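You operate a simulated robot arm through the tools that you are given. There is no shell and no other tool.

You run a simulated robot arm. Do the job below in one go: nothing can be reset, and whatever is moved stays where it is left.

## Task
Pull the white-banded strip in the flat jaws on Fast till it breaks.
Fine: push the red lever down, shut the wide door, turn the knob to Fast, switch on, pull; press Off at the end.

It is judged by the outcome, as a careful person would: the job done as asked, and still so three seconds after it is handed in. It fails if anything else is knocked over, pushed out of place, dropped, spilled or broken.

## Robot
A 7-joint arm with a two-finger parallel gripper on a trunk, on a base that drives. Base frame: it is fixed to the floor where the robot stands at the start and does not move with it; the origin is under the middle of the robot, x ahead of it, y to its left, z up. Lengths are in mm, angles in rad, forces in N, time in s.
Its first joint turns from -2.897 to 2.897 rad. Places, roughly: black knob [800, -100, 600]; red lever [1100, -100, 1300]; wide mesh door [800, -700, 1700]. Payload 3.43 kg.
The tool frame sits at the grasp point between the pads (the TCP): z along the fingers, y along the line on which they close. The tips reach 34 mm beyond it. The gripper opens to 128 mm. The fingers are 24 mm wide and 12 mm thick; the gripper's body (48 by 130 mm) begins 96 mm behind the TCP.
Orientation is that of the tool frame in the base frame, as a unit quaternion [x, y, z, w]. With the fingers straight down and closing along the base's y, the tool's x points along the base's -x, its y along +y and its z along -z.

## Interface
- The arm moves only by the tool step_arm. Its argument "moves" is a list of rows, each a list of 7 numbers: the shift along the tool's x, y, z in mm, then the turn, a rotation vector about the tool's x, y, z in rad, then the finger opening in mm, from 0 to 128. In form: [[x, y, z, wx, wy, wz, jaw], ...]. A call has 1 to 20 rows; each row shifts and turns the commanded pose from where the row before left it, along the tool's axes as they then stand. A row lasts 0.2 s, in which the tool goes at most 50 mm and 0.15 rad; a call with a longer step from one row to the next is refused whole, and so is a gripper value outside its range. Where a pose cannot be reached the arm comes as near as it can. A force on the tool above 90 N (or 10 N above the force at the start of the call, whichever is more), or a blocked arm, ends the call early, and 0.2 s more pass. Each finger travels about 153 mm/s and halts on what it meets, pressing with about 27 N; the grip force reading is that of the motor and also rises with nothing between the fingers. The clock runs only during rows and for 0.2 s after the last one: add rows that do not move to give the fingers time. The reply holds the time, the measured pose of the TCP, the force on the tool along the base axes, the opening and the grip force, in the units named above and with some noise, with the torque about the TCP (base axes, N m) and any sound that the robot's microphone picked up.
- Cameras (640 x 400 px; columns grow to the right, rows downward): "scene" is now at [175.9, 171.9, 1382]; the picture's right is [-0.68, -0.73, 0.01], its down [-0.31, 0.28, -0.91] and it looks along [0.66, -0.62, -0.41] (base axes); focal length 291 px, centre (320, 200). "wrist" rides on the gripper at [76, -11, -160] in the tool frame; the picture's right is [0.15, 0.99, 0.00], its down [-0.88, 0.13, -0.46] and it looks along [-0.45, 0.07, 0.89] (tool axes); focal length 234 px, centre (320, 200). There is no depth. A picture from a camera that has moved, and an enlarged one, comes with that camera's place and axes in the base frame and with its lens.
- capture(camera): a new picture of that camera. It takes no simulated time.
- steer(legs): drives the robot by 1 to 6 legs, each [ahead, turn to the left] in mm and rad, along the robot's own axes; the way and the turn of a leg run together, so that a leg with both is an arc; at most 1500 mm and 3.142 rad a leg. The arm and the cameras ride along, it lands a little off, and it stops where it bumps. It gives what a move gives.
- pan_tilt(pan, tilt): turns the head with the scene camera to pan (to the left, within 2.094 rad either way) and tilt (down, from -0.506 to 1.204), counted from straight ahead of the robot. It gives what a move gives.
- close_up(camera, box): a new picture of the part [left, top, right, bottom] of that camera's present view, enlarged. It takes no simulated time.
- hand_in(): hands the job in; it is judged then, once.

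Nothing tells you exact positions but the pictures and the camera data. Unless the task says otherwise, let go and move clear before handing in.

The tools are called after ">>>" as name(argument=value, ...) on one line, values as JSON. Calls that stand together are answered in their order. step_arm: Moves the arm, as the interface text tells. Its arguments: {"type":"object","properties":{"moves":{"type":"array","items":{"type":"array","items":{"type":"number"}}}},"required":["moves"]} The other tools are called the same way: steer (legs) drives the base; pan_tilt (pan, tilt) turns the head that bears the scene camera; capture (camera) takes a picture; close_up (camera, box) takes an enlarged picture of a part of a camera's view; hand_in () hands the job in.

At the start:

```text
clock: 0.0
ee_pos: [662.2, 84.4, 997.7]
orientation: [0.0, 1.0, 0.0, -0.001]
wrist_force: [-0.1, 0.6, 1.1]
moment: [-0.01, 0.0, -0.02]
opening: 128.1
grasp_force: 0.1
robot x, y, heading: [4.4, -2.2, 0.005]
head pan, tilt: [-0.752, 0.417]
```

scene: 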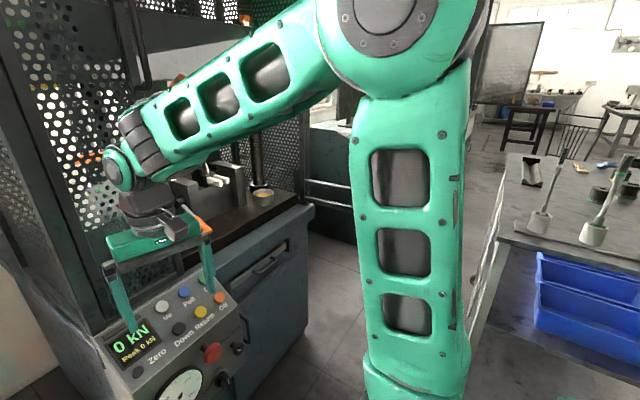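
wrist: 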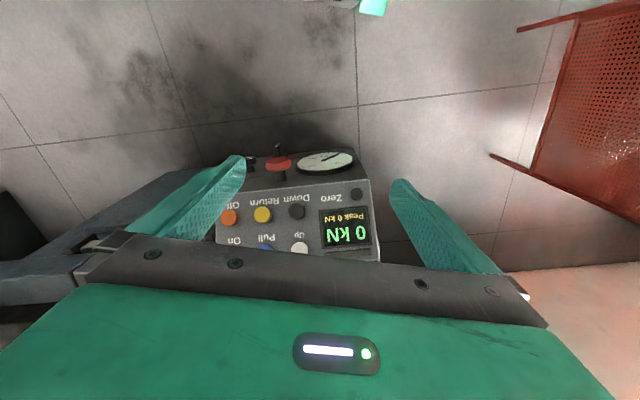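

I see the machine's control panel just below the gripper, with the test frame behind mesh guards. I will look around with the head first before moving anything.

>>> pan_tilt(pan=-0.2, tilt=0.1)

```text
clock: 1.0
ee_pos: [650.0, 84.7, 1006.6]
orientation: [0.0, 1.0, 0.0, 0.006]
wrist_force: [0.1, -0.4, 0.1]
moment: [0.0, 0.0, 0.0]
opening: 128.2
grasp_force: 0.0
robot x, y, heading: [-5.3, 4.4, -0.001]
head pan, tilt: [-0.201, 0.099]
```

>>> capture(camera="scene")

>>> capture(camera="wrist")

```text
taken
camera scene: at [199.0, 216.6, 1411.2], right [-0.2, -0.98, 0.0], down [-0.11, 0.02, -0.99], along [0.97, -0.2, -0.11], focal length 291 px, centre (320, 200)
```

scene: 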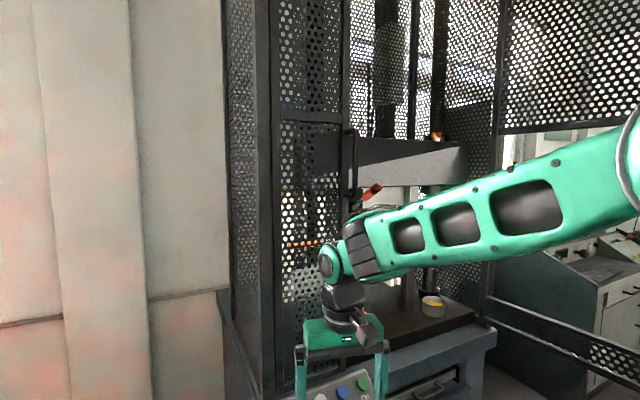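

```text
taken
camera wrist: at [572.0, 72.5, 1165.8], right [-0.15, 0.99, 0.0], down [0.88, 0.13, 0.47], along [0.46, 0.07, -0.88], focal length 234 px, centre (320, 200)
```

wrist: 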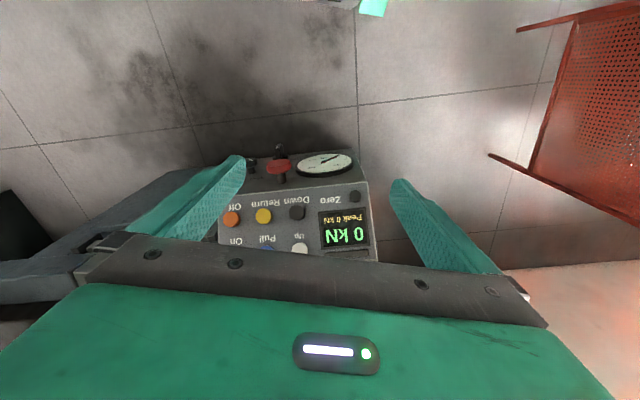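

The arm blocks part of the view; the wide mesh door seems to hang up high on the right. I'll look higher and more to the right.

>>> pan_tilt(pan=-0.5, tilt=-0.4)

>>> capture(camera="scene")

>>> pan_tilt(pan=-1.2, tilt=0.1)

>>> capture(camera="scene")

>>> pan_tilt(pan=-0.2, tilt=0.7)

>>> capture(camera="scene")

```text
clock: 1.9
ee_pos: [651.7, 84.5, 1006.6]
orientation: [0.0, 1.0, -0.001, 0.006]
wrist_force: [0.0, 1.0, -0.8]
moment: [0.0, -0.02, -0.02]
opening: 128.1
grasp_force: 0.0
robot x, y, heading: [-0.1, 0.5, 0.001]
head pan, tilt: [-0.499, -0.4]
```

```text
taken
camera scene: at [173.7, 200.0, 1453.6], right [-0.48, -0.88, 0.01], down [0.33, -0.19, -0.93], along [0.81, -0.44, 0.38], focal length 291 px, centre (320, 200)
```

scene: 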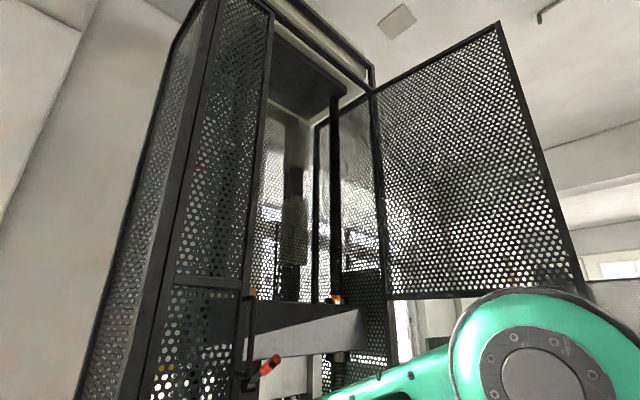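

```text
clock: 3.0
ee_pos: [650.6, 84.6, 1006.5]
orientation: [0.0, 1.0, 0.001, 0.006]
wrist_force: [0.0, -0.2, -0.8]
moment: [0.01, 0.01, 0.05]
opening: 127.8
grasp_force: 0.0
robot x, y, heading: [1.0, -0.1, -0.0]
head pan, tilt: [-1.201, 0.099]
```

```text
taken
camera scene: at [142.1, 149.2, 1412.1], right [-0.93, -0.36, 0.01], down [-0.05, 0.09, -0.99], along [0.36, -0.93, -0.1], focal length 291 px, centre (320, 200)
```

scene: 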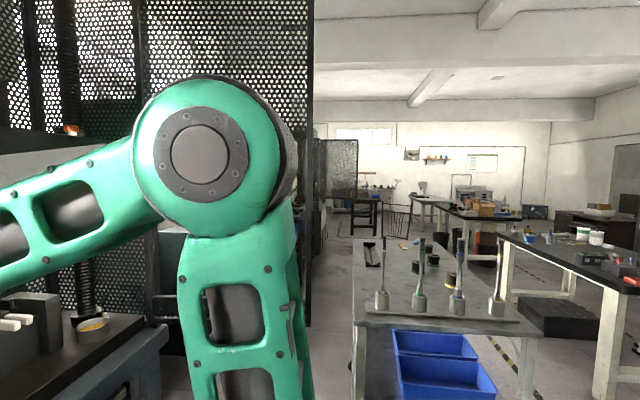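

```text
clock: 4.2
ee_pos: [650.8, 84.6, 1006.3]
orientation: [0.0, 1.0, 0.0, 0.007]
wrist_force: [0.1, -0.6, -0.3]
moment: [0.02, -0.01, 0.0]
opening: 127.8
grasp_force: 0.1
robot x, y, heading: [-2.7, 1.1, -0.001]
head pan, tilt: [-0.201, 0.7]
```

```text
taken
camera scene: at [191.3, 218.0, 1356.6], right [-0.2, -0.98, 0.0], down [-0.64, 0.13, -0.76], along [0.74, -0.15, -0.65], focal length 291 px, centre (320, 200)
```

scene: 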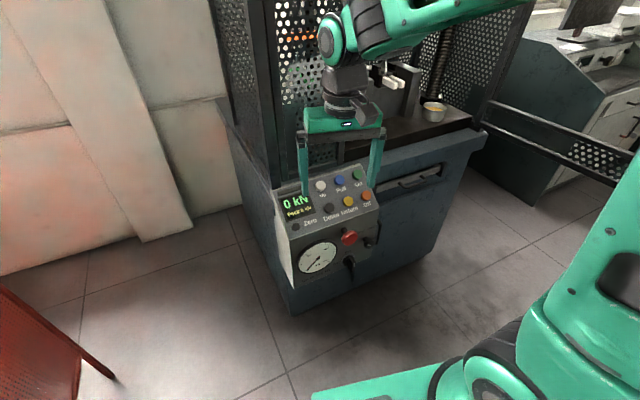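

I see the panel box at the front-left of the machine, the crosshead, and the door hanging open on the right. I'll enlarge several parts to understand the details.

>>> close_up(camera="scene", box=[240, 150, 400, 300])

>>> close_up(camera="scene", box=[280, 0, 520, 150])

>>> close_up(camera="wrist", box=[200, 130, 400, 270])

```text
2.67 times, centred on (320, 225) of scene
camera zoom: at [191.3, 218.0, 1356.6], right [-0.2, -0.98, 0.0], down [-0.64, 0.13, -0.76], along [0.74, -0.15, -0.65], focal length 777 px, centre (320, 133)
```

zoom: 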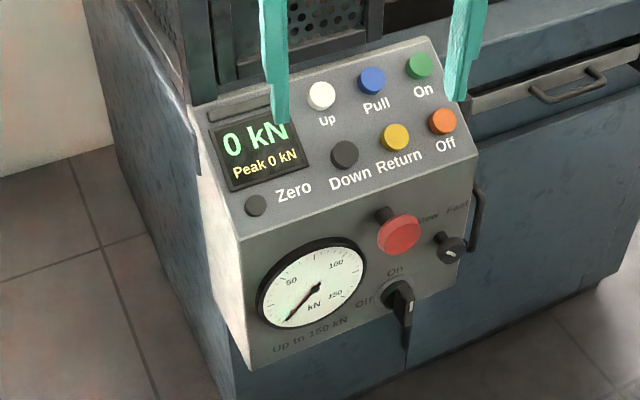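

```text
2.67 times, centred on (400, 75) of scene
camera zoom: at [191.3, 218.0, 1356.6], right [-0.2, -0.98, 0.0], down [-0.64, 0.13, -0.76], along [0.74, -0.15, -0.65], focal length 777 px, centre (107, 533)
```

zoom: 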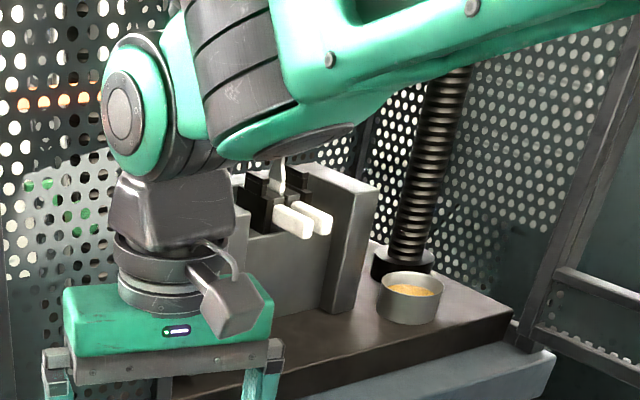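

```text
2.86 times, centred on (300, 200) of wrist
camera zoom: at [571.9, 72.6, 1165.8], right [-0.15, 0.99, 0.0], down [0.88, 0.13, 0.47], along [0.46, 0.07, -0.88], focal length 669 px, centre (377, 200)
```

zoom: 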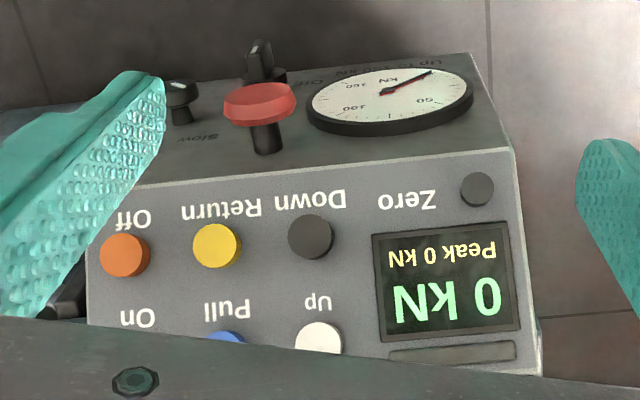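

The panel carries Up, Pull, On, Zero, Down, Return, Off, plus an E-stop, a Slow/Fast knob and a main switch on the front face. I'll draw the arm back toward the robot so it stops hiding the machine.

>>> step_arm(moves=[[0, 0, -40, 0, 0, 0, 128], [30, 30, -30, 0, 0, 0, 60], [40, 30, 0, 0, 0, 0, 20], [40, 30, 0, 0, 0, 0, 0], [40, 30, 0, 0, 0, 0, 0], [40, 30, 0, 0, 0, 0, 0], [40, 30, 0, 0, 0, 0, 0], [30, 30, 0, 0, 0, 0, 0]])

>>> pan_tilt(pan=-0.3, tilt=0.2)

>>> capture(camera="scene")

```text
refused: row 2 steps farther than a row can; nothing moved
```

```text
clock: 5.2
ee_pos: [650.0, 84.2, 1007.6]
orientation: [-0.001, 1.0, 0.0, 0.006]
wrist_force: [0.1, 0.6, 0.2]
moment: [0.0, 0.06, 0.02]
opening: 128.1
grasp_force: 0.0
robot x, y, heading: [-0.7, -0.7, -0.008]
head pan, tilt: [-0.3, 0.201]
```

```text
taken
camera scene: at [197.7, 207.5, 1401.8], right [-0.3, -0.96, 0.0], down [-0.2, 0.06, -0.98], along [0.93, -0.29, -0.21], focal length 291 px, centre (320, 200)
```

scene: 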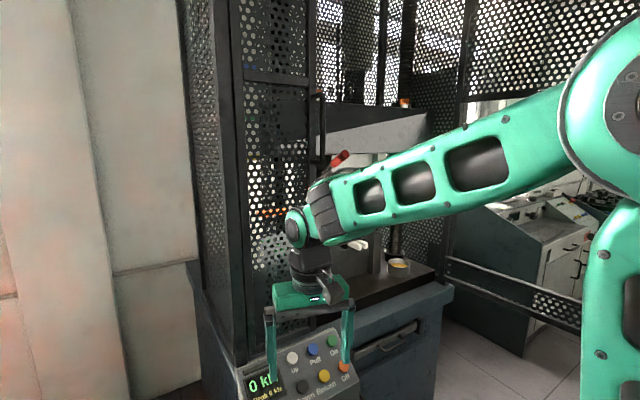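

The first arm call was refused (a row over 50 mm), so I'll redo it with shorter rows, retracting the tool back and to the left.

>>> step_arm(moves=[[0, 0, -40, 0, 0, 0, 128], [30, 25, -20, 0, 0, 0, 60], [40, 25, 0, 0, 0, 0, 20], [40, 25, 0, 0, 0, 0, 0], [40, 25, 0, 0, 0, 0, 0], [40, 25, 0, 0, 0, 0, 0], [40, 25, 0, 0, 0, 0, 0], [40, 25, 0, 0, 0, 0, 0]])

>>> capture(camera="scene")

```text
clock: 7.0
ee_pos: [380.5, 259.9, 1066.8]
orientation: [0.0, 1.0, -0.001, 0.006]
wrist_force: [0.6, -0.2, -0.2]
moment: [-0.01, 0.03, 0.01]
opening: 0.0
grasp_force: 26.8
robot x, y, heading: [0.6, 3.1, -0.0]
head pan, tilt: [-0.3, 0.201]
```

```text
taken
camera scene: at [197.8, 207.4, 1401.9], right [-0.3, -0.96, 0.0], down [-0.2, 0.06, -0.98], along [0.93, -0.29, -0.21], focal length 291 px, centre (320, 200)
```

scene: 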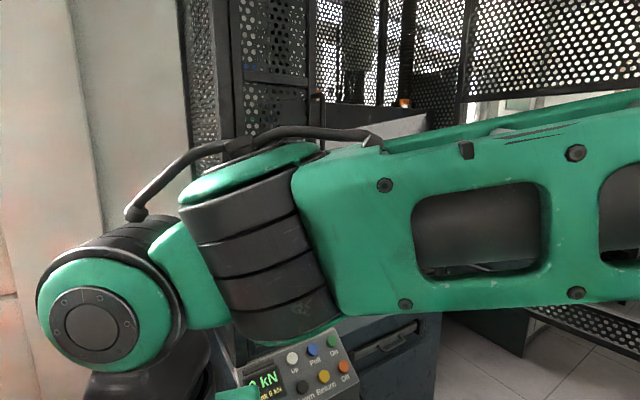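

Worse: the forearm now fills the view. I'll sweep the tool to the robot's right side instead, staying well short of the table with the upright tools.

>>> step_arm(moves=[[0, -48, 0, 0, 0, 0, 0], [0, -48, 0, 0, 0, 0, 0], [0, -48, 0, 0, 0, 0, 0], [0, -48, 0, 0, 0, 0, 0], [0, -48, 0, 0, 0, 0, 0], [0, -48, 0, 0, 0, 0, 0], [0, -48, 0, 0, 0, 0, 0], [0, -48, 0, 0, 0, 0, 0], [0, -48, 0, 0, 0, 0, 0], [0, -48, 0, 0, 0, 0, 0], [0, -48, 0, 0, 0, 0, 0], [0, -48, 0, 0, 0, 0, 0], [0, -40, 0, 0, 0, 0, 0]])

>>> capture(camera="scene")

```text
clock: 9.8
ee_pos: [376.9, -358.3, 1066.6]
orientation: [0.0, 1.0, 0.0, 0.006]
wrist_force: [0.0, -0.4, -0.3]
moment: [-0.05, -0.03, 0.02]
opening: 0.0
grasp_force: 27.1
robot x, y, heading: [-0.3, -0.2, 0.001]
head pan, tilt: [-0.3, 0.201]
```

```text
taken
camera scene: at [197.2, 207.7, 1401.9], right [-0.3, -0.96, 0.0], down [-0.2, 0.06, -0.98], along [0.93, -0.29, -0.21], focal length 291 px, centre (320, 200)
```

scene: 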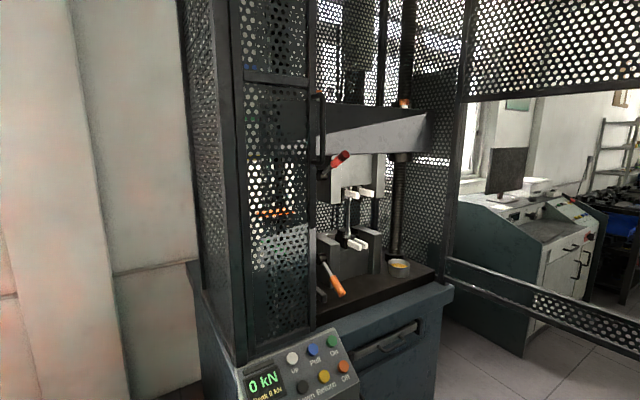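

Now the view is clear: crosshead, upper jaw with the red lever, lower jaw with an orange lever, and open frame. I'll enlarge each part.

>>> close_up(camera="scene", box=[290, 80, 450, 180])

>>> close_up(camera="scene", box=[300, 140, 440, 310])

>>> close_up(camera="scene", box=[220, 300, 380, 400])

>>> close_up(camera="scene", box=[420, 60, 640, 380])

```text
4.00 times, centred on (370, 130) of scene
camera zoom: at [197.2, 207.7, 1401.9], right [-0.3, -0.96, 0.0], down [-0.2, 0.06, -0.98], along [0.93, -0.29, -0.21], focal length 1166 px, centre (120, 480)
```

zoom: 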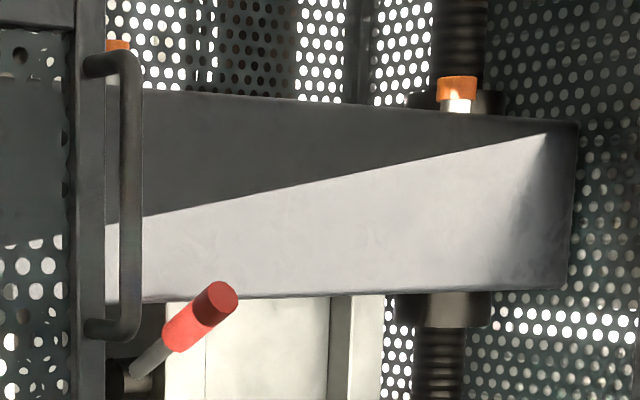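

```text
2.35 times, centred on (370, 225) of scene
camera zoom: at [197.2, 207.7, 1401.9], right [-0.3, -0.96, 0.0], down [-0.2, 0.06, -0.98], along [0.93, -0.29, -0.21], focal length 686 px, centre (202, 141)
```

zoom: 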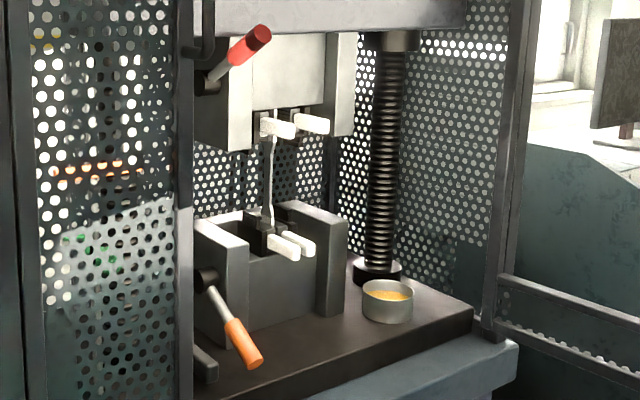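

```text
4.00 times, centred on (300, 350) of scene
camera zoom: at [197.2, 207.7, 1401.9], right [-0.3, -0.96, 0.0], down [-0.2, 0.06, -0.98], along [0.93, -0.29, -0.21], focal length 1166 px, centre (400, -400)
```

zoom: 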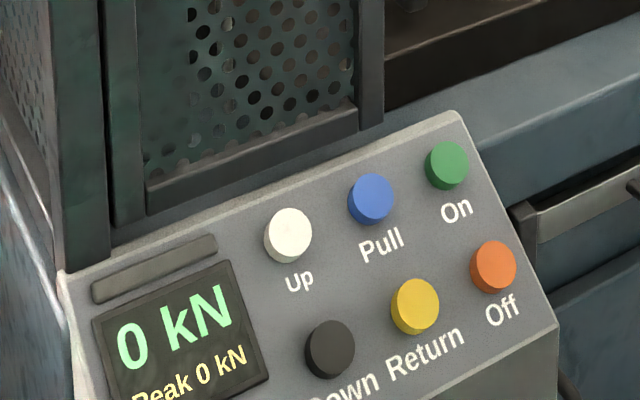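

```text
1.25 times, centred on (530, 220) of scene
camera zoom: at [197.2, 207.7, 1401.9], right [-0.3, -0.96, 0.0], down [-0.2, 0.06, -0.98], along [0.93, -0.29, -0.21], focal length 364 px, centre (58, 175)
```

zoom: 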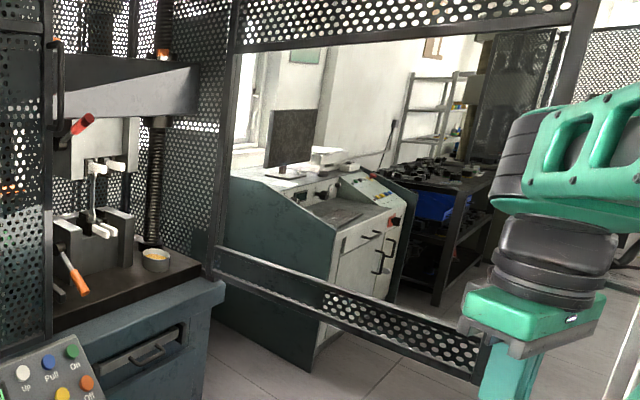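

The machine is turned a bit (about 0.29 rad), with the red lever up on the upper jaw and the wide door frame swung open on the right. I'll look down at my own base to learn how far it can drive in, and look at the door's free edge.

>>> pan_tilt(pan=-0.3, tilt=1.1)

>>> capture(camera="scene")

>>> pan_tilt(pan=-0.9, tilt=0.3)

>>> capture(camera="scene")

>>> pan_tilt(pan=-0.9, tilt=-0.3)

>>> capture(camera="scene")

>>> capture(camera="wrist")

```text
clock: 11.0
ee_pos: [377.9, -358.9, 1066.9]
orientation: [0.0, 1.0, 0.0, 0.007]
wrist_force: [-0.2, -1.4, 0.2]
moment: [0.07, 0.0, 0.01]
opening: 0.0
grasp_force: 26.8
robot x, y, heading: [2.8, 3.0, -0.001]
head pan, tilt: [-0.3, 1.1]
```

```text
taken
camera scene: at [167.9, 216.3, 1326.9], right [-0.3, -0.96, 0.0], down [-0.86, 0.26, -0.44], along [0.42, -0.13, -0.9], focal length 291 px, centre (320, 200)
```

scene: 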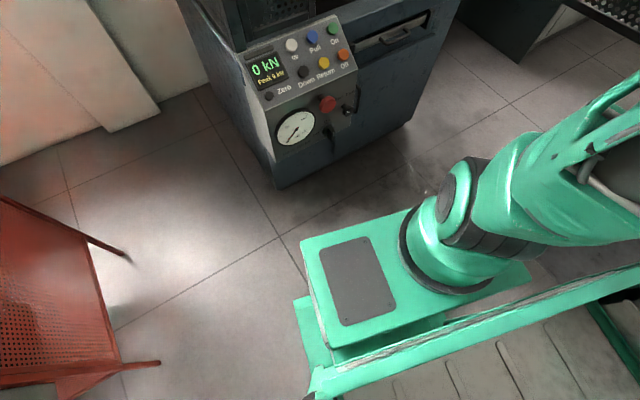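

```text
clock: 12.1
ee_pos: [377.6, -359.8, 1066.7]
orientation: [-0.001, 1.0, 0.001, 0.006]
wrist_force: [0.4, -0.9, 0.1]
moment: [0.01, 0.01, 0.01]
opening: 0.2
grasp_force: 27.3
robot x, y, heading: [0.4, 1.2, -0.001]
head pan, tilt: [-0.901, 0.3]
```

```text
taken
camera scene: at [166.5, 161.8, 1392.9], right [-0.78, -0.62, 0.01], down [-0.2, 0.23, -0.95], along [0.59, -0.75, -0.3], focal length 291 px, centre (320, 200)
```

scene: 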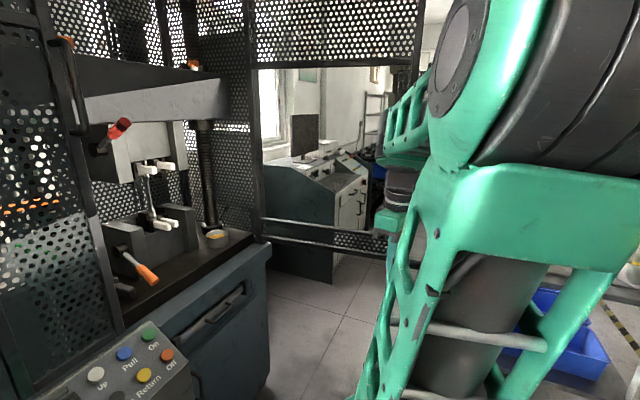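

```text
clock: 13.1
ee_pos: [377.5, -358.8, 1066.5]
orientation: [0.001, 1.0, 0.0, 0.005]
wrist_force: [0.9, -0.6, 0.9]
moment: [-0.02, -0.01, -0.02]
opening: 0.2
grasp_force: 26.7
robot x, y, heading: [-0.7, 4.1, 0.0]
head pan, tilt: [-0.901, -0.3]
```

```text
taken
camera scene: at [158.0, 173.3, 1446.3], right [-0.78, -0.62, 0.01], down [0.17, -0.23, -0.96], along [0.6, -0.75, 0.29], focal length 291 px, centre (320, 200)
```

scene: 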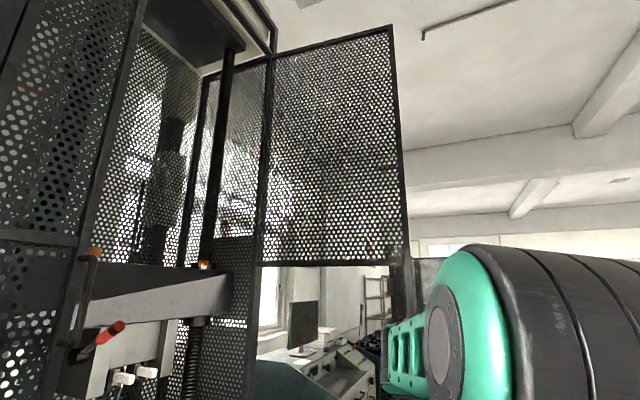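

```text
taken
camera wrist: at [299.0, -370.7, 1224.8], right [-0.15, 0.99, 0.0], down [0.88, 0.13, 0.47], along [0.46, 0.07, -0.88], focal length 234 px, centre (320, 200)
```

wrist: 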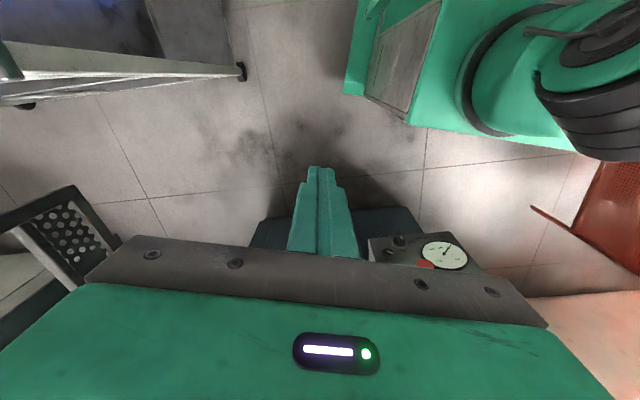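

My base front ends around x = 350, and the wrist camera sees the lower free corner of the wide door plus the tool table's leg. I'll enlarge those to fix the door edge.

>>> close_up(camera="wrist", box=[0, 160, 160, 330])

>>> pan_tilt(pan=-0.6, tilt=0.3)

>>> capture(camera="scene")

>>> close_up(camera="scene", box=[320, 80, 560, 320])

```text
2.35 times, centred on (80, 245) of wrist
camera zoom: at [299.0, -370.7, 1224.8], right [-0.15, 0.99, 0.0], down [0.88, 0.13, 0.47], along [0.46, 0.07, -0.88], focal length 551 px, centre (885, 94)
```

zoom: 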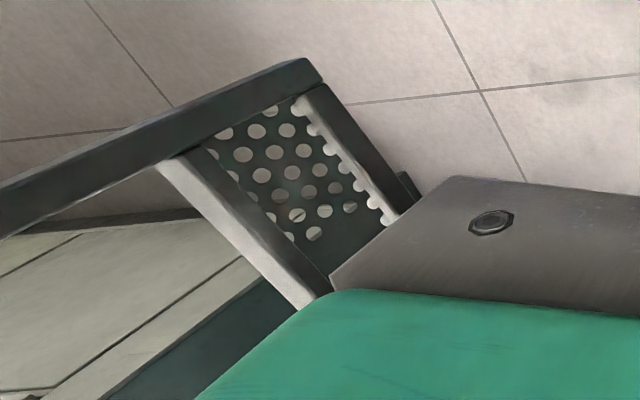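

```text
clock: 14.1
ee_pos: [377.8, -358.9, 1065.7]
orientation: [0.0, 1.0, 0.0, 0.006]
wrist_force: [0.1, 0.3, 0.8]
moment: [0.0, -0.03, 0.03]
opening: 0.0
grasp_force: 26.9
robot x, y, heading: [-0.7, -0.2, 0.0]
head pan, tilt: [-0.6, 0.3]
```

```text
taken
camera scene: at [185.5, 182.2, 1392.8], right [-0.57, -0.82, 0.01], down [-0.26, 0.17, -0.95], along [0.78, -0.54, -0.31], focal length 291 px, centre (320, 200)
```

scene: 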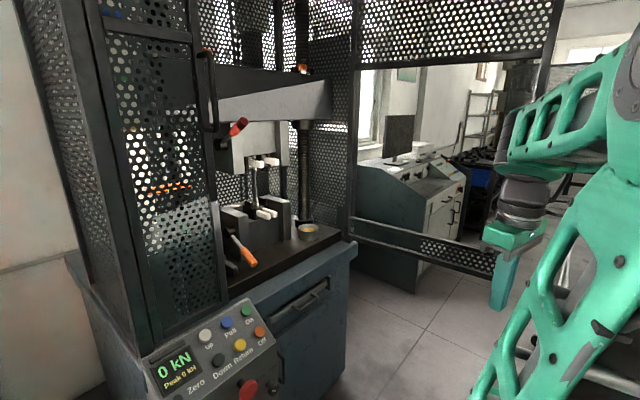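

```text
1.67 times, centred on (440, 200) of scene
camera zoom: at [185.5, 182.2, 1392.8], right [-0.57, -0.82, 0.01], down [-0.26, 0.17, -0.95], along [0.78, -0.54, -0.31], focal length 486 px, centre (120, 200)
```

zoom: 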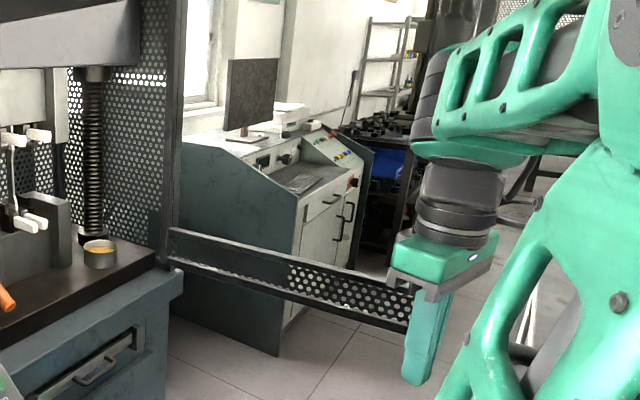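

The door's lower free corner is near [530, -760, 860], hinge near [1040, -570], so the door is about 550 mm wide and stands about square to the front. Now I'll bring the tool to the middle and tip it forward to point horizontally at the machine, so the wrist camera can help measure.

>>> step_arm(moves=[[-28, 26, -23, 0, 0, 0, 0], [-28, 26, -23, 0, 0, 0, 0], [-28, 26, -23, 0, 0, 0, 0], [-28, 26, -23, 0, 0, 0, 0], [-28, 26, -23, 0, 0, 0, 0], [-28, 26, -23, 0, 0, 0, 0], [-28, 26, -23, 0, 0, 0, 0], [-28, 26, -23, 0, 0, 0, 0], [0, 0, 0, 0, -0.14, 0, 0], [0, 0, 0, 0, -0.14, 0, 0], [0, 0, 0, 0, -0.14, 0, 0], [0, 0, 0, 0, -0.14, 0, 0]])

>>> capture(camera="wrist")

>>> capture(camera="scene")

```text
clock: 16.7
ee_pos: [604.1, -147.9, 1250.9]
orientation: [0.0, 0.959, 0.0, 0.282]
wrist_force: [0.5, 0.1, 0.5]
moment: [-0.02, 0.02, -0.03]
opening: 0.2
grasp_force: 27.3
robot x, y, heading: [-0.6, 0.8, 0.001]
head pan, tilt: [-0.6, 0.3]
```

```text
taken
camera wrist: at [451.5, -159.3, 1343.4], right [-0.12, 0.99, -0.08], down [0.49, 0.13, 0.86], along [0.86, 0.07, -0.5], focal length 234 px, centre (320, 200)
```

wrist: 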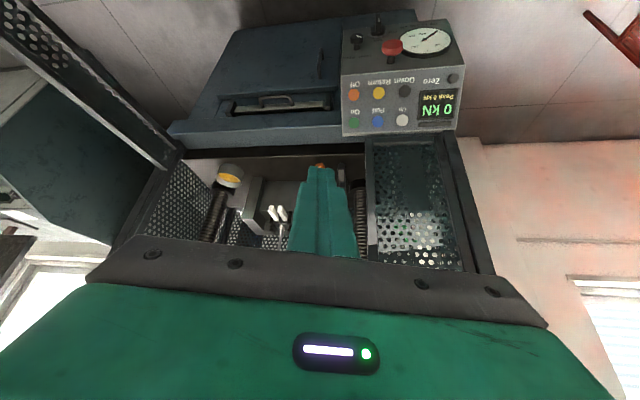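

```text
taken
camera scene: at [186.0, 182.3, 1392.7], right [-0.56, -0.83, 0.01], down [-0.26, 0.17, -0.95], along [0.78, -0.54, -0.31], focal length 291 px, centre (320, 200)
```

scene: 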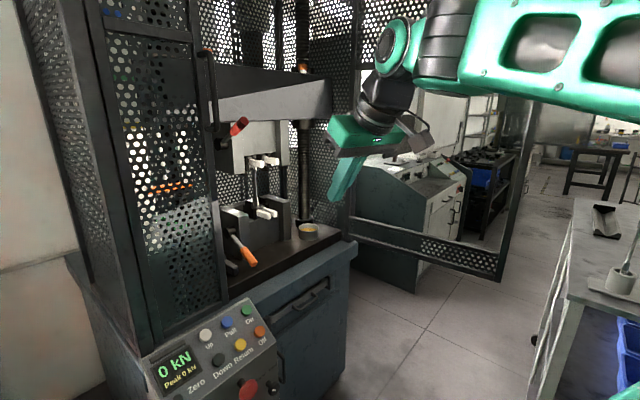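

Both cameras now see the machine well. I'll enlarge the wrist and scene views to triangulate the door, levers and panel.

>>> close_up(camera="wrist", box=[0, 0, 320, 240])

>>> close_up(camera="wrist", box=[320, 0, 480, 140])

>>> close_up(camera="wrist", box=[160, 120, 480, 280])

>>> close_up(camera="scene", box=[180, 30, 360, 290])

>>> close_up(camera="scene", box=[330, 80, 570, 300])

>>> close_up(camera="scene", box=[140, 290, 300, 400])

```text
1.67 times, centred on (160, 120) of wrist
camera zoom: at [451.5, -159.3, 1343.4], right [-0.12, 0.99, -0.08], down [0.49, 0.13, 0.86], along [0.86, 0.07, -0.5], focal length 390 px, centre (587, 333)
```

zoom: 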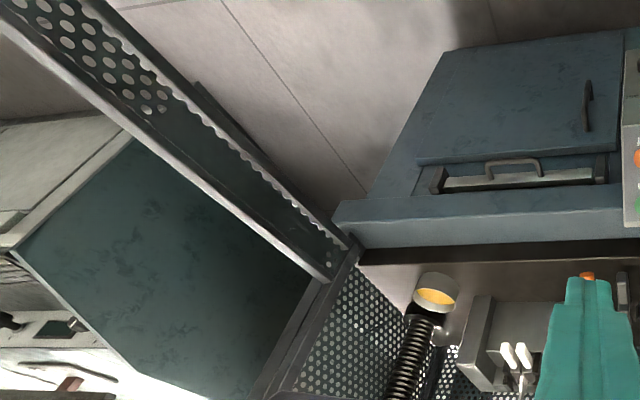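

```text
2.86 times, centred on (400, 70) of wrist
camera zoom: at [451.5, -159.3, 1343.4], right [-0.12, 0.99, -0.08], down [0.49, 0.13, 0.86], along [0.86, 0.07, -0.5], focal length 669 px, centre (91, 571)
```

zoom: 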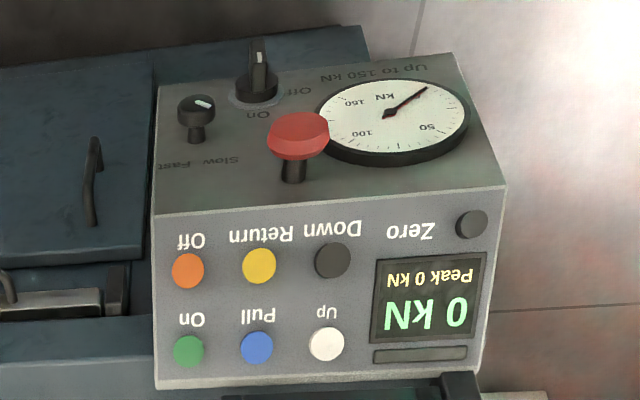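

```text
2.00 times, centred on (320, 200) of wrist
camera zoom: at [451.5, -159.3, 1343.4], right [-0.12, 0.99, -0.08], down [0.49, 0.13, 0.86], along [0.86, 0.07, -0.5], focal length 468 px, centre (320, 200)
```

zoom: 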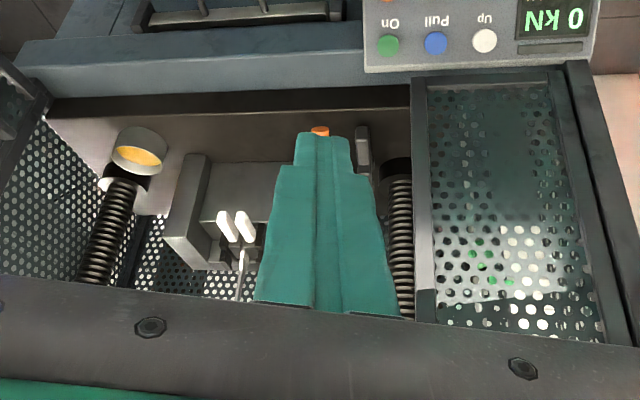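

```text
1.54 times, centred on (270, 160) of scene
camera zoom: at [186.0, 182.3, 1392.7], right [-0.56, -0.83, 0.01], down [-0.26, 0.17, -0.95], along [0.78, -0.54, -0.31], focal length 448 px, centre (397, 262)
```

zoom: 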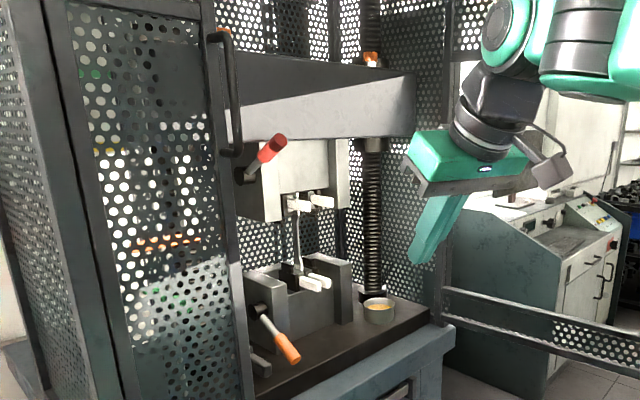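

```text
1.82 times, centred on (450, 190) of scene
camera zoom: at [186.0, 182.3, 1392.7], right [-0.56, -0.83, 0.01], down [-0.26, 0.17, -0.95], along [0.78, -0.54, -0.31], focal length 530 px, centre (84, 218)
```

zoom: 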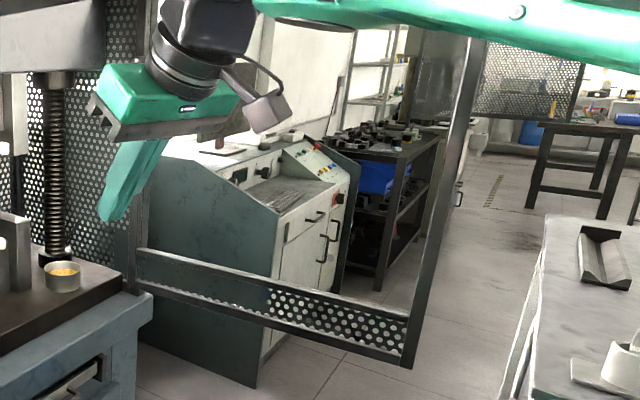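

```text
3.64 times, centred on (220, 345) of scene
camera zoom: at [186.0, 182.3, 1392.7], right [-0.56, -0.83, 0.01], down [-0.26, 0.17, -0.95], along [0.78, -0.54, -0.31], focal length 1060 px, centre (684, -327)
```

zoom: 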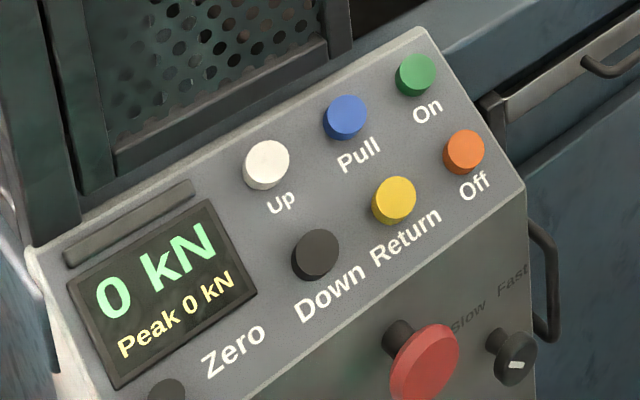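

I've placed the panel buttons (Off about [851, -65, 763], On about [912, -50, 803], Pull about [890, 15, 808], Return about [830, -1, 768]) and the lever tip near [1000, -122, 1348]. I'll finish tipping the tool to horizontal and square it to the machine, staying in free space.

>>> step_arm(moves=[[0, 0, 0, 0, -0.143, 0, 0], [0, 0, 0, 0, -0.143, 0, 0], [0, 0, 0, 0, -0.143, 0, 0], [0, 0, 0, 0, -0.143, 0, 0], [0, 0, 0, 0, -0.143, 0, 0], [0, 0, 0, 0, -0.143, 0, 0], [0, 0, 0, 0, -0.143, 0, 0], [0, 0, 0, -0.145, 0, 0, 0], [0, 0, 0, -0.145, 0, 0, 0]])

>>> capture(camera="wrist")

>>> capture(camera="scene")

```text
clock: 18.7
ee_pos: [611.6, -150.5, 1260.7]
orientation: [-0.106, 0.704, 0.098, 0.695]
wrist_force: [-0.6, 0.3, 0.4]
moment: [0.0, -0.02, -0.05]
opening: 0.1
grasp_force: 27.4
out of reach, approached as far as the arm can: row 7
robot x, y, heading: [-0.6, 1.2, -0.0]
head pan, tilt: [-0.6, 0.3]
```

```text
taken
camera wrist: at [459.6, -207.7, 1186.4], right [-0.28, 0.95, -0.16], down [-0.46, 0.01, 0.89], along [0.84, 0.32, 0.44], focal length 234 px, centre (320, 200)
```

wrist: 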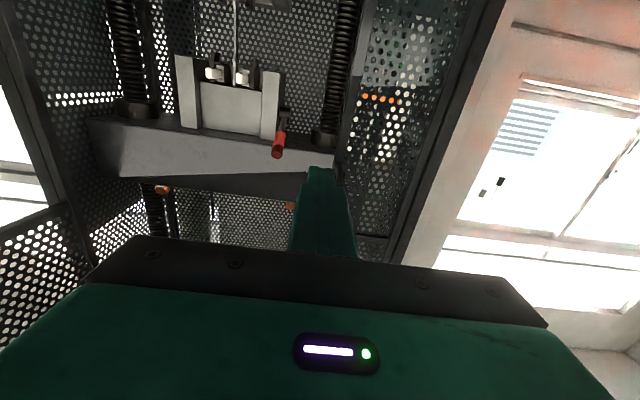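

```text
taken
camera scene: at [192.6, 193.0, 1390.1], right [-0.57, -0.82, 0.02], down [-0.26, 0.16, -0.95], along [0.78, -0.54, -0.31], focal length 291 px, centre (320, 200)
```

scene: 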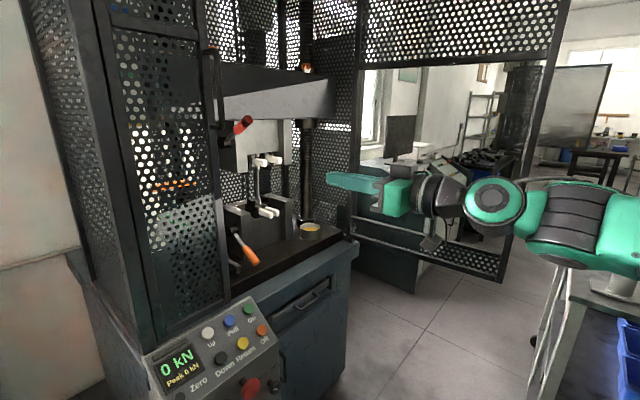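

The tool is now level and squared up; from below the wrist camera shows the red lever, jaws and the strip. I'll enlarge to measure the lever.

>>> close_up(camera="wrist", box=[140, 0, 380, 240])

>>> close_up(camera="scene", box=[190, 50, 350, 280])

```text
1.67 times, centred on (260, 120) of wrist
camera zoom: at [459.6, -207.7, 1186.4], right [-0.28, 0.95, -0.16], down [-0.46, 0.01, 0.89], along [0.84, 0.32, 0.44], focal length 390 px, centre (420, 333)
```

zoom: 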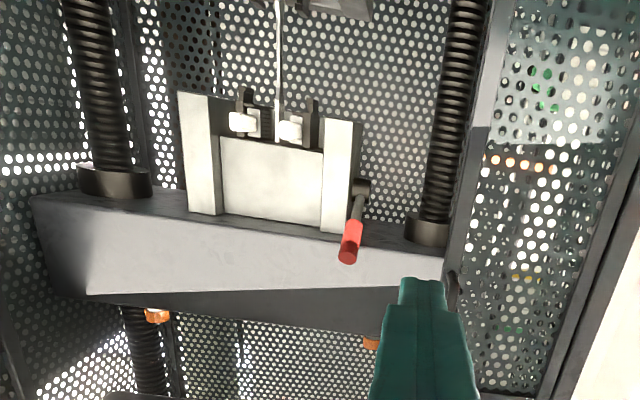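

```text
1.74 times, centred on (270, 165) of scene
camera zoom: at [192.6, 193.0, 1390.1], right [-0.57, -0.82, 0.02], down [-0.26, 0.16, -0.95], along [0.78, -0.54, -0.31], focal length 507 px, centre (407, 261)
```

zoom: 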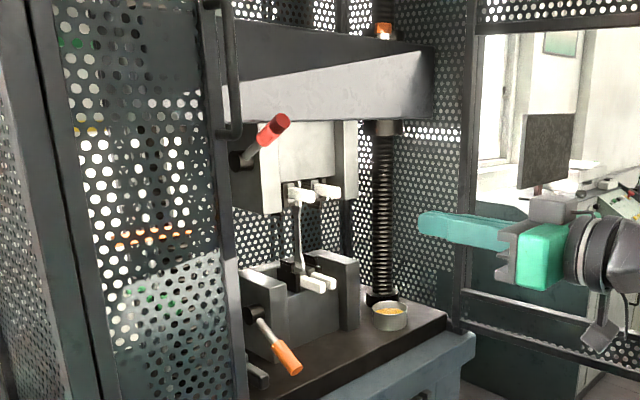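

The lever tip triangulates to about [1018, -123, 1347] with its pivot near [1142, -94, 1269]; it sits close under the crosshead, so I need to see the gap above it in detail.

>>> close_up(camera="scene", box=[205, 90, 295, 150])

>>> close_up(camera="wrist", box=[240, 90, 340, 180])

```text
6.67 times, centred on (250, 120) of scene
camera zoom: at [192.6, 193.0, 1390.1], right [-0.57, -0.82, 0.02], down [-0.26, 0.16, -0.95], along [0.78, -0.54, -0.31], focal length 1943 px, centre (787, 733)
```

zoom: 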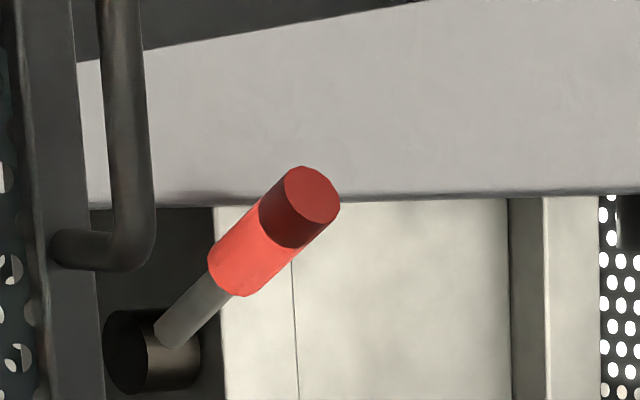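

```text
4.44 times, centred on (290, 135) of wrist
camera zoom: at [459.6, -207.7, 1186.4], right [-0.28, 0.95, -0.16], down [-0.46, 0.01, 0.89], along [0.84, 0.32, 0.44], focal length 1041 px, centre (453, 489)
```

zoom: 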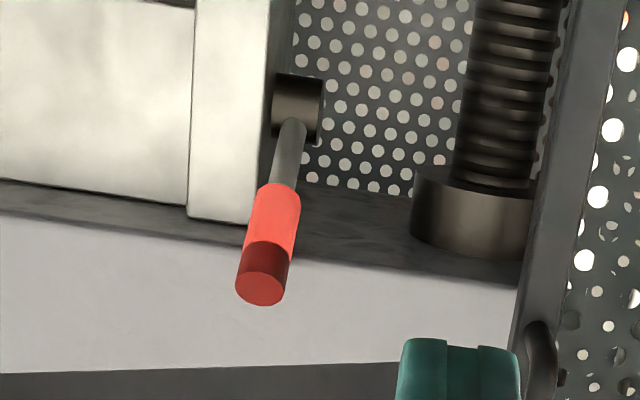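

The gap is fine: the lever tip is about 40 mm in front of the crosshead face, so I can press on it from above with the closed fingertips. I'll move to a spot about 140 mm short of it, slightly above, and check the pose.

>>> step_arm(moves=[[-20, -12, 34, 0, 0, 0, 0], [-20, -12, 34, 0, 0, 0, 0], [-20, -12, 34, 0, 0, 0, 0], [-20, -12, 34, 0, 0, 0, 0], [-20, -12, 34, 0, 0, 0, 0], [-20, -12, 34, 0, 0, 0, 0], [-20, -12, 34, 0, 0, 0, 0], [0, 0, 0, 0, 0, 0, 0]])

>>> capture(camera="wrist")

>>> capture(camera="scene")

```text
clock: 20.5
ee_pos: [853.6, -174.9, 1405.7]
orientation: [-0.103, 0.699, 0.103, 0.7]
wrist_force: [0.3, -0.4, -0.8]
moment: [0.02, 0.0, 0.0]
opening: 0.0
grasp_force: 26.6
robot x, y, heading: [-0.4, 3.6, 0.003]
head pan, tilt: [-0.6, 0.3]
```

```text
taken
camera wrist: at [702.9, -231.8, 1330.3], right [-0.28, 0.95, -0.15], down [-0.47, -0.01, 0.88], along [0.83, 0.32, 0.45], focal length 234 px, centre (320, 200)
```

wrist: 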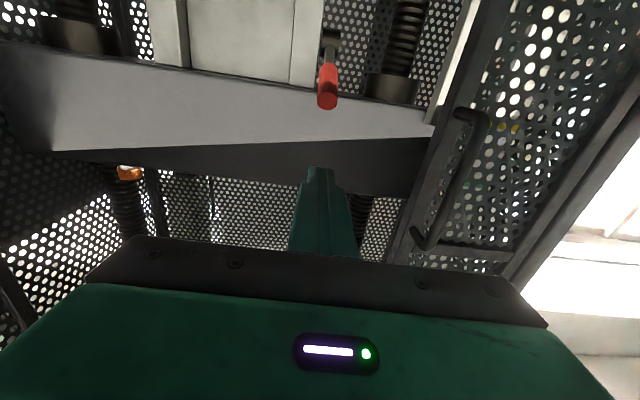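

```text
taken
camera scene: at [185.5, 182.1, 1392.8], right [-0.56, -0.83, 0.01], down [-0.26, 0.17, -0.95], along [0.78, -0.54, -0.31], focal length 291 px, centre (320, 200)
```

scene: 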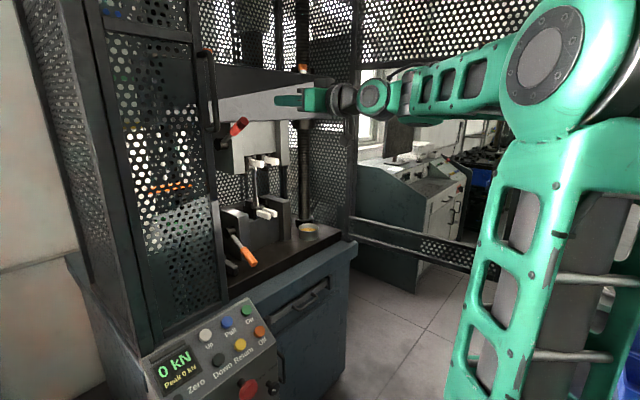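

I'll take one more close look at the lever from here to refine its height and lateral offset before reaching in.

>>> close_up(camera="wrist", box=[280, 20, 440, 140])

>>> close_up(camera="scene", box=[200, 70, 340, 160])

```text
3.33 times, centred on (360, 80) of wrist
camera zoom: at [702.9, -231.8, 1330.3], right [-0.28, 0.95, -0.15], down [-0.47, -0.01, 0.88], along [0.83, 0.32, 0.45], focal length 781 px, centre (187, 600)
```

zoom: 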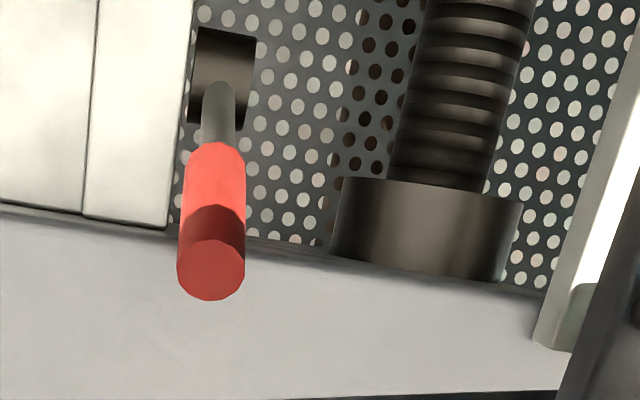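

```text
4.44 times, centred on (270, 115) of scene
camera zoom: at [185.5, 182.1, 1392.8], right [-0.56, -0.83, 0.01], down [-0.26, 0.17, -0.95], along [0.78, -0.54, -0.31], focal length 1295 px, centre (542, 578)
```

zoom: 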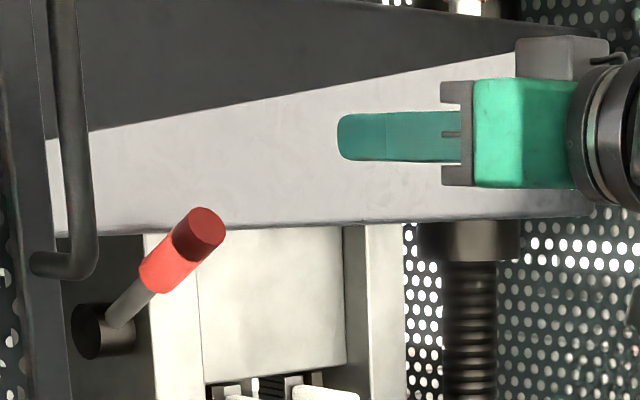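

Everything agrees: lever tip centre about z = 1350, 160 mm ahead of the TCP and in line with it. I'll move straight in above the lever, stopping about 12 mm short of the crosshead face.

>>> step_arm(moves=[[0, 0, 40, 0, 0, 0, 0], [0, 0, 40, 0, 0, 0, 0], [0, 0, 40, 0, 0, 0, 0], [0, 0, 20, 0, 0, 0, 0], [0, 0, 13, 0, 0, 0, 0]])

>>> capture(camera="wrist")

>>> close_up(camera="scene", box=[190, 50, 370, 170])

```text
clock: 21.7
ee_pos: [1002.2, -128.9, 1405.7]
orientation: [-0.102, 0.699, 0.103, 0.7]
wrist_force: [0.5, -0.1, -0.3]
moment: [-0.02, 0.04, -0.03]
opening: 0.2
grasp_force: 26.7
robot x, y, heading: [0.0, -0.5, 0.004]
head pan, tilt: [-0.6, 0.3]
```

```text
taken
camera wrist: at [851.4, -186.2, 1328.5], right [-0.28, 0.95, -0.15], down [-0.48, -0.01, 0.88], along [0.83, 0.32, 0.45], focal length 234 px, centre (320, 200)
```

wrist: 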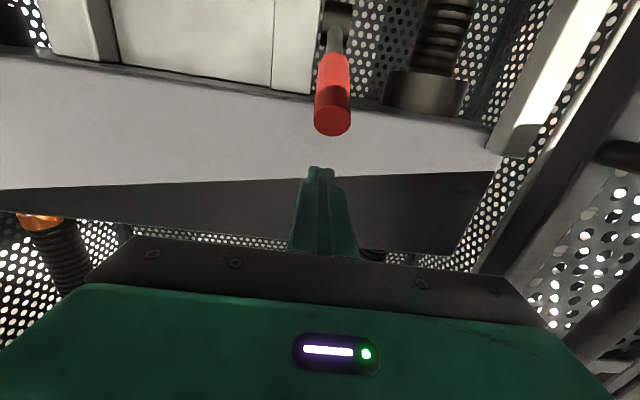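

```text
3.33 times, centred on (280, 110) of scene
camera zoom: at [185.4, 182.2, 1392.8], right [-0.56, -0.83, 0.01], down [-0.26, 0.17, -0.95], along [0.78, -0.54, -0.31], focal length 972 px, centre (453, 500)
```

zoom: 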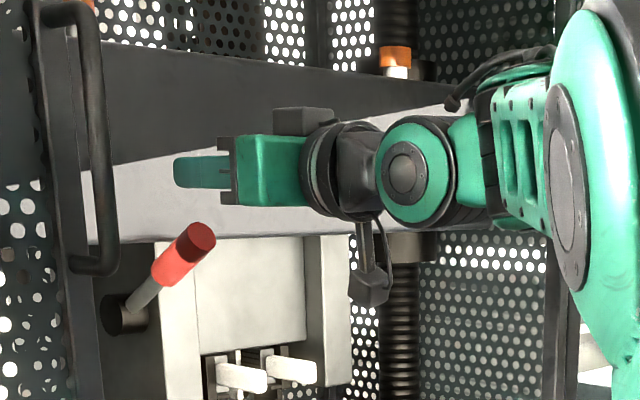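

The fingers sit straight above the lever tip (lateral offset under 1 mm, about 30 mm of gap). I'll push down now in small steps.

>>> step_arm(moves=[[14, 0, 0, 0, 0, 0, 0], [10, 0, 0, 0, 0, 0, 0], [8, 0, 0, 0, 0, 0, 0], [8, 0, 0, 0, 0, 0, 0], [8, 0, 0, 0, 0, 0, 0], [8, 0, 0, 0, 0, 0, 0], [8, 0, 0, 0, 0, 0, 0], [8, 0, 0, 0, 0, 0, 0]])

>>> close_up(camera="scene", box=[190, 50, 370, 170])

>>> capture(camera="wrist")

```text
clock: 23.5
ee_pos: [1000.7, -128.9, 1330.3]
orientation: [-0.102, 0.699, 0.102, 0.7]
wrist_force: [-1.6, -0.2, 2.1]
moment: [-0.02, 0.05, -0.03]
opening: 0.3
grasp_force: 26.8
robot x, y, heading: [-1.2, -1.3, -0.005]
head pan, tilt: [-0.6, 0.3]
```

```text
3.33 times, centred on (280, 110) of scene
camera zoom: at [185.4, 182.1, 1392.8], right [-0.56, -0.83, 0.01], down [-0.26, 0.17, -0.95], along [0.78, -0.54, -0.31], focal length 972 px, centre (453, 500)
```

zoom: 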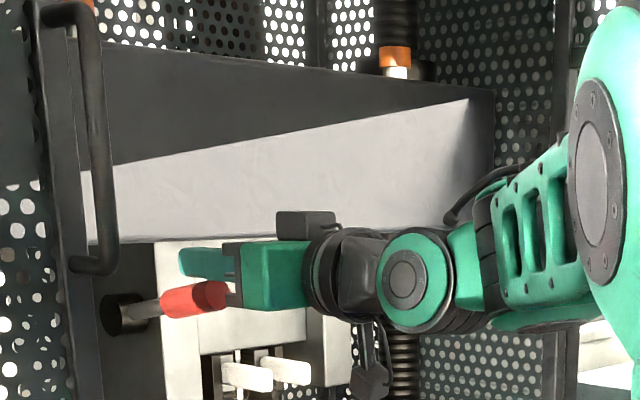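

```text
taken
camera wrist: at [850.3, -184.9, 1255.6], right [-0.28, 0.95, -0.15], down [-0.47, -0.01, 0.88], along [0.83, 0.32, 0.45], focal length 234 px, centre (320, 200)
```

wrist: 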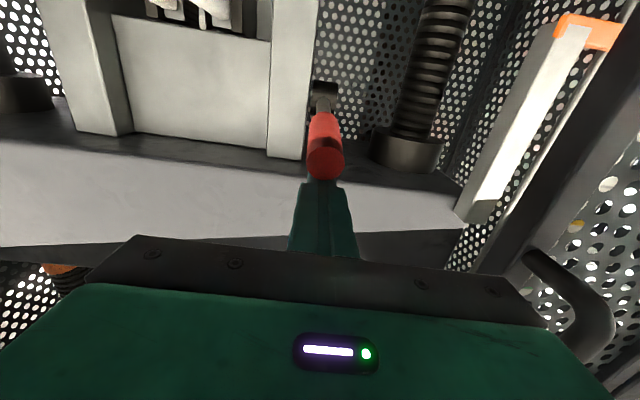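

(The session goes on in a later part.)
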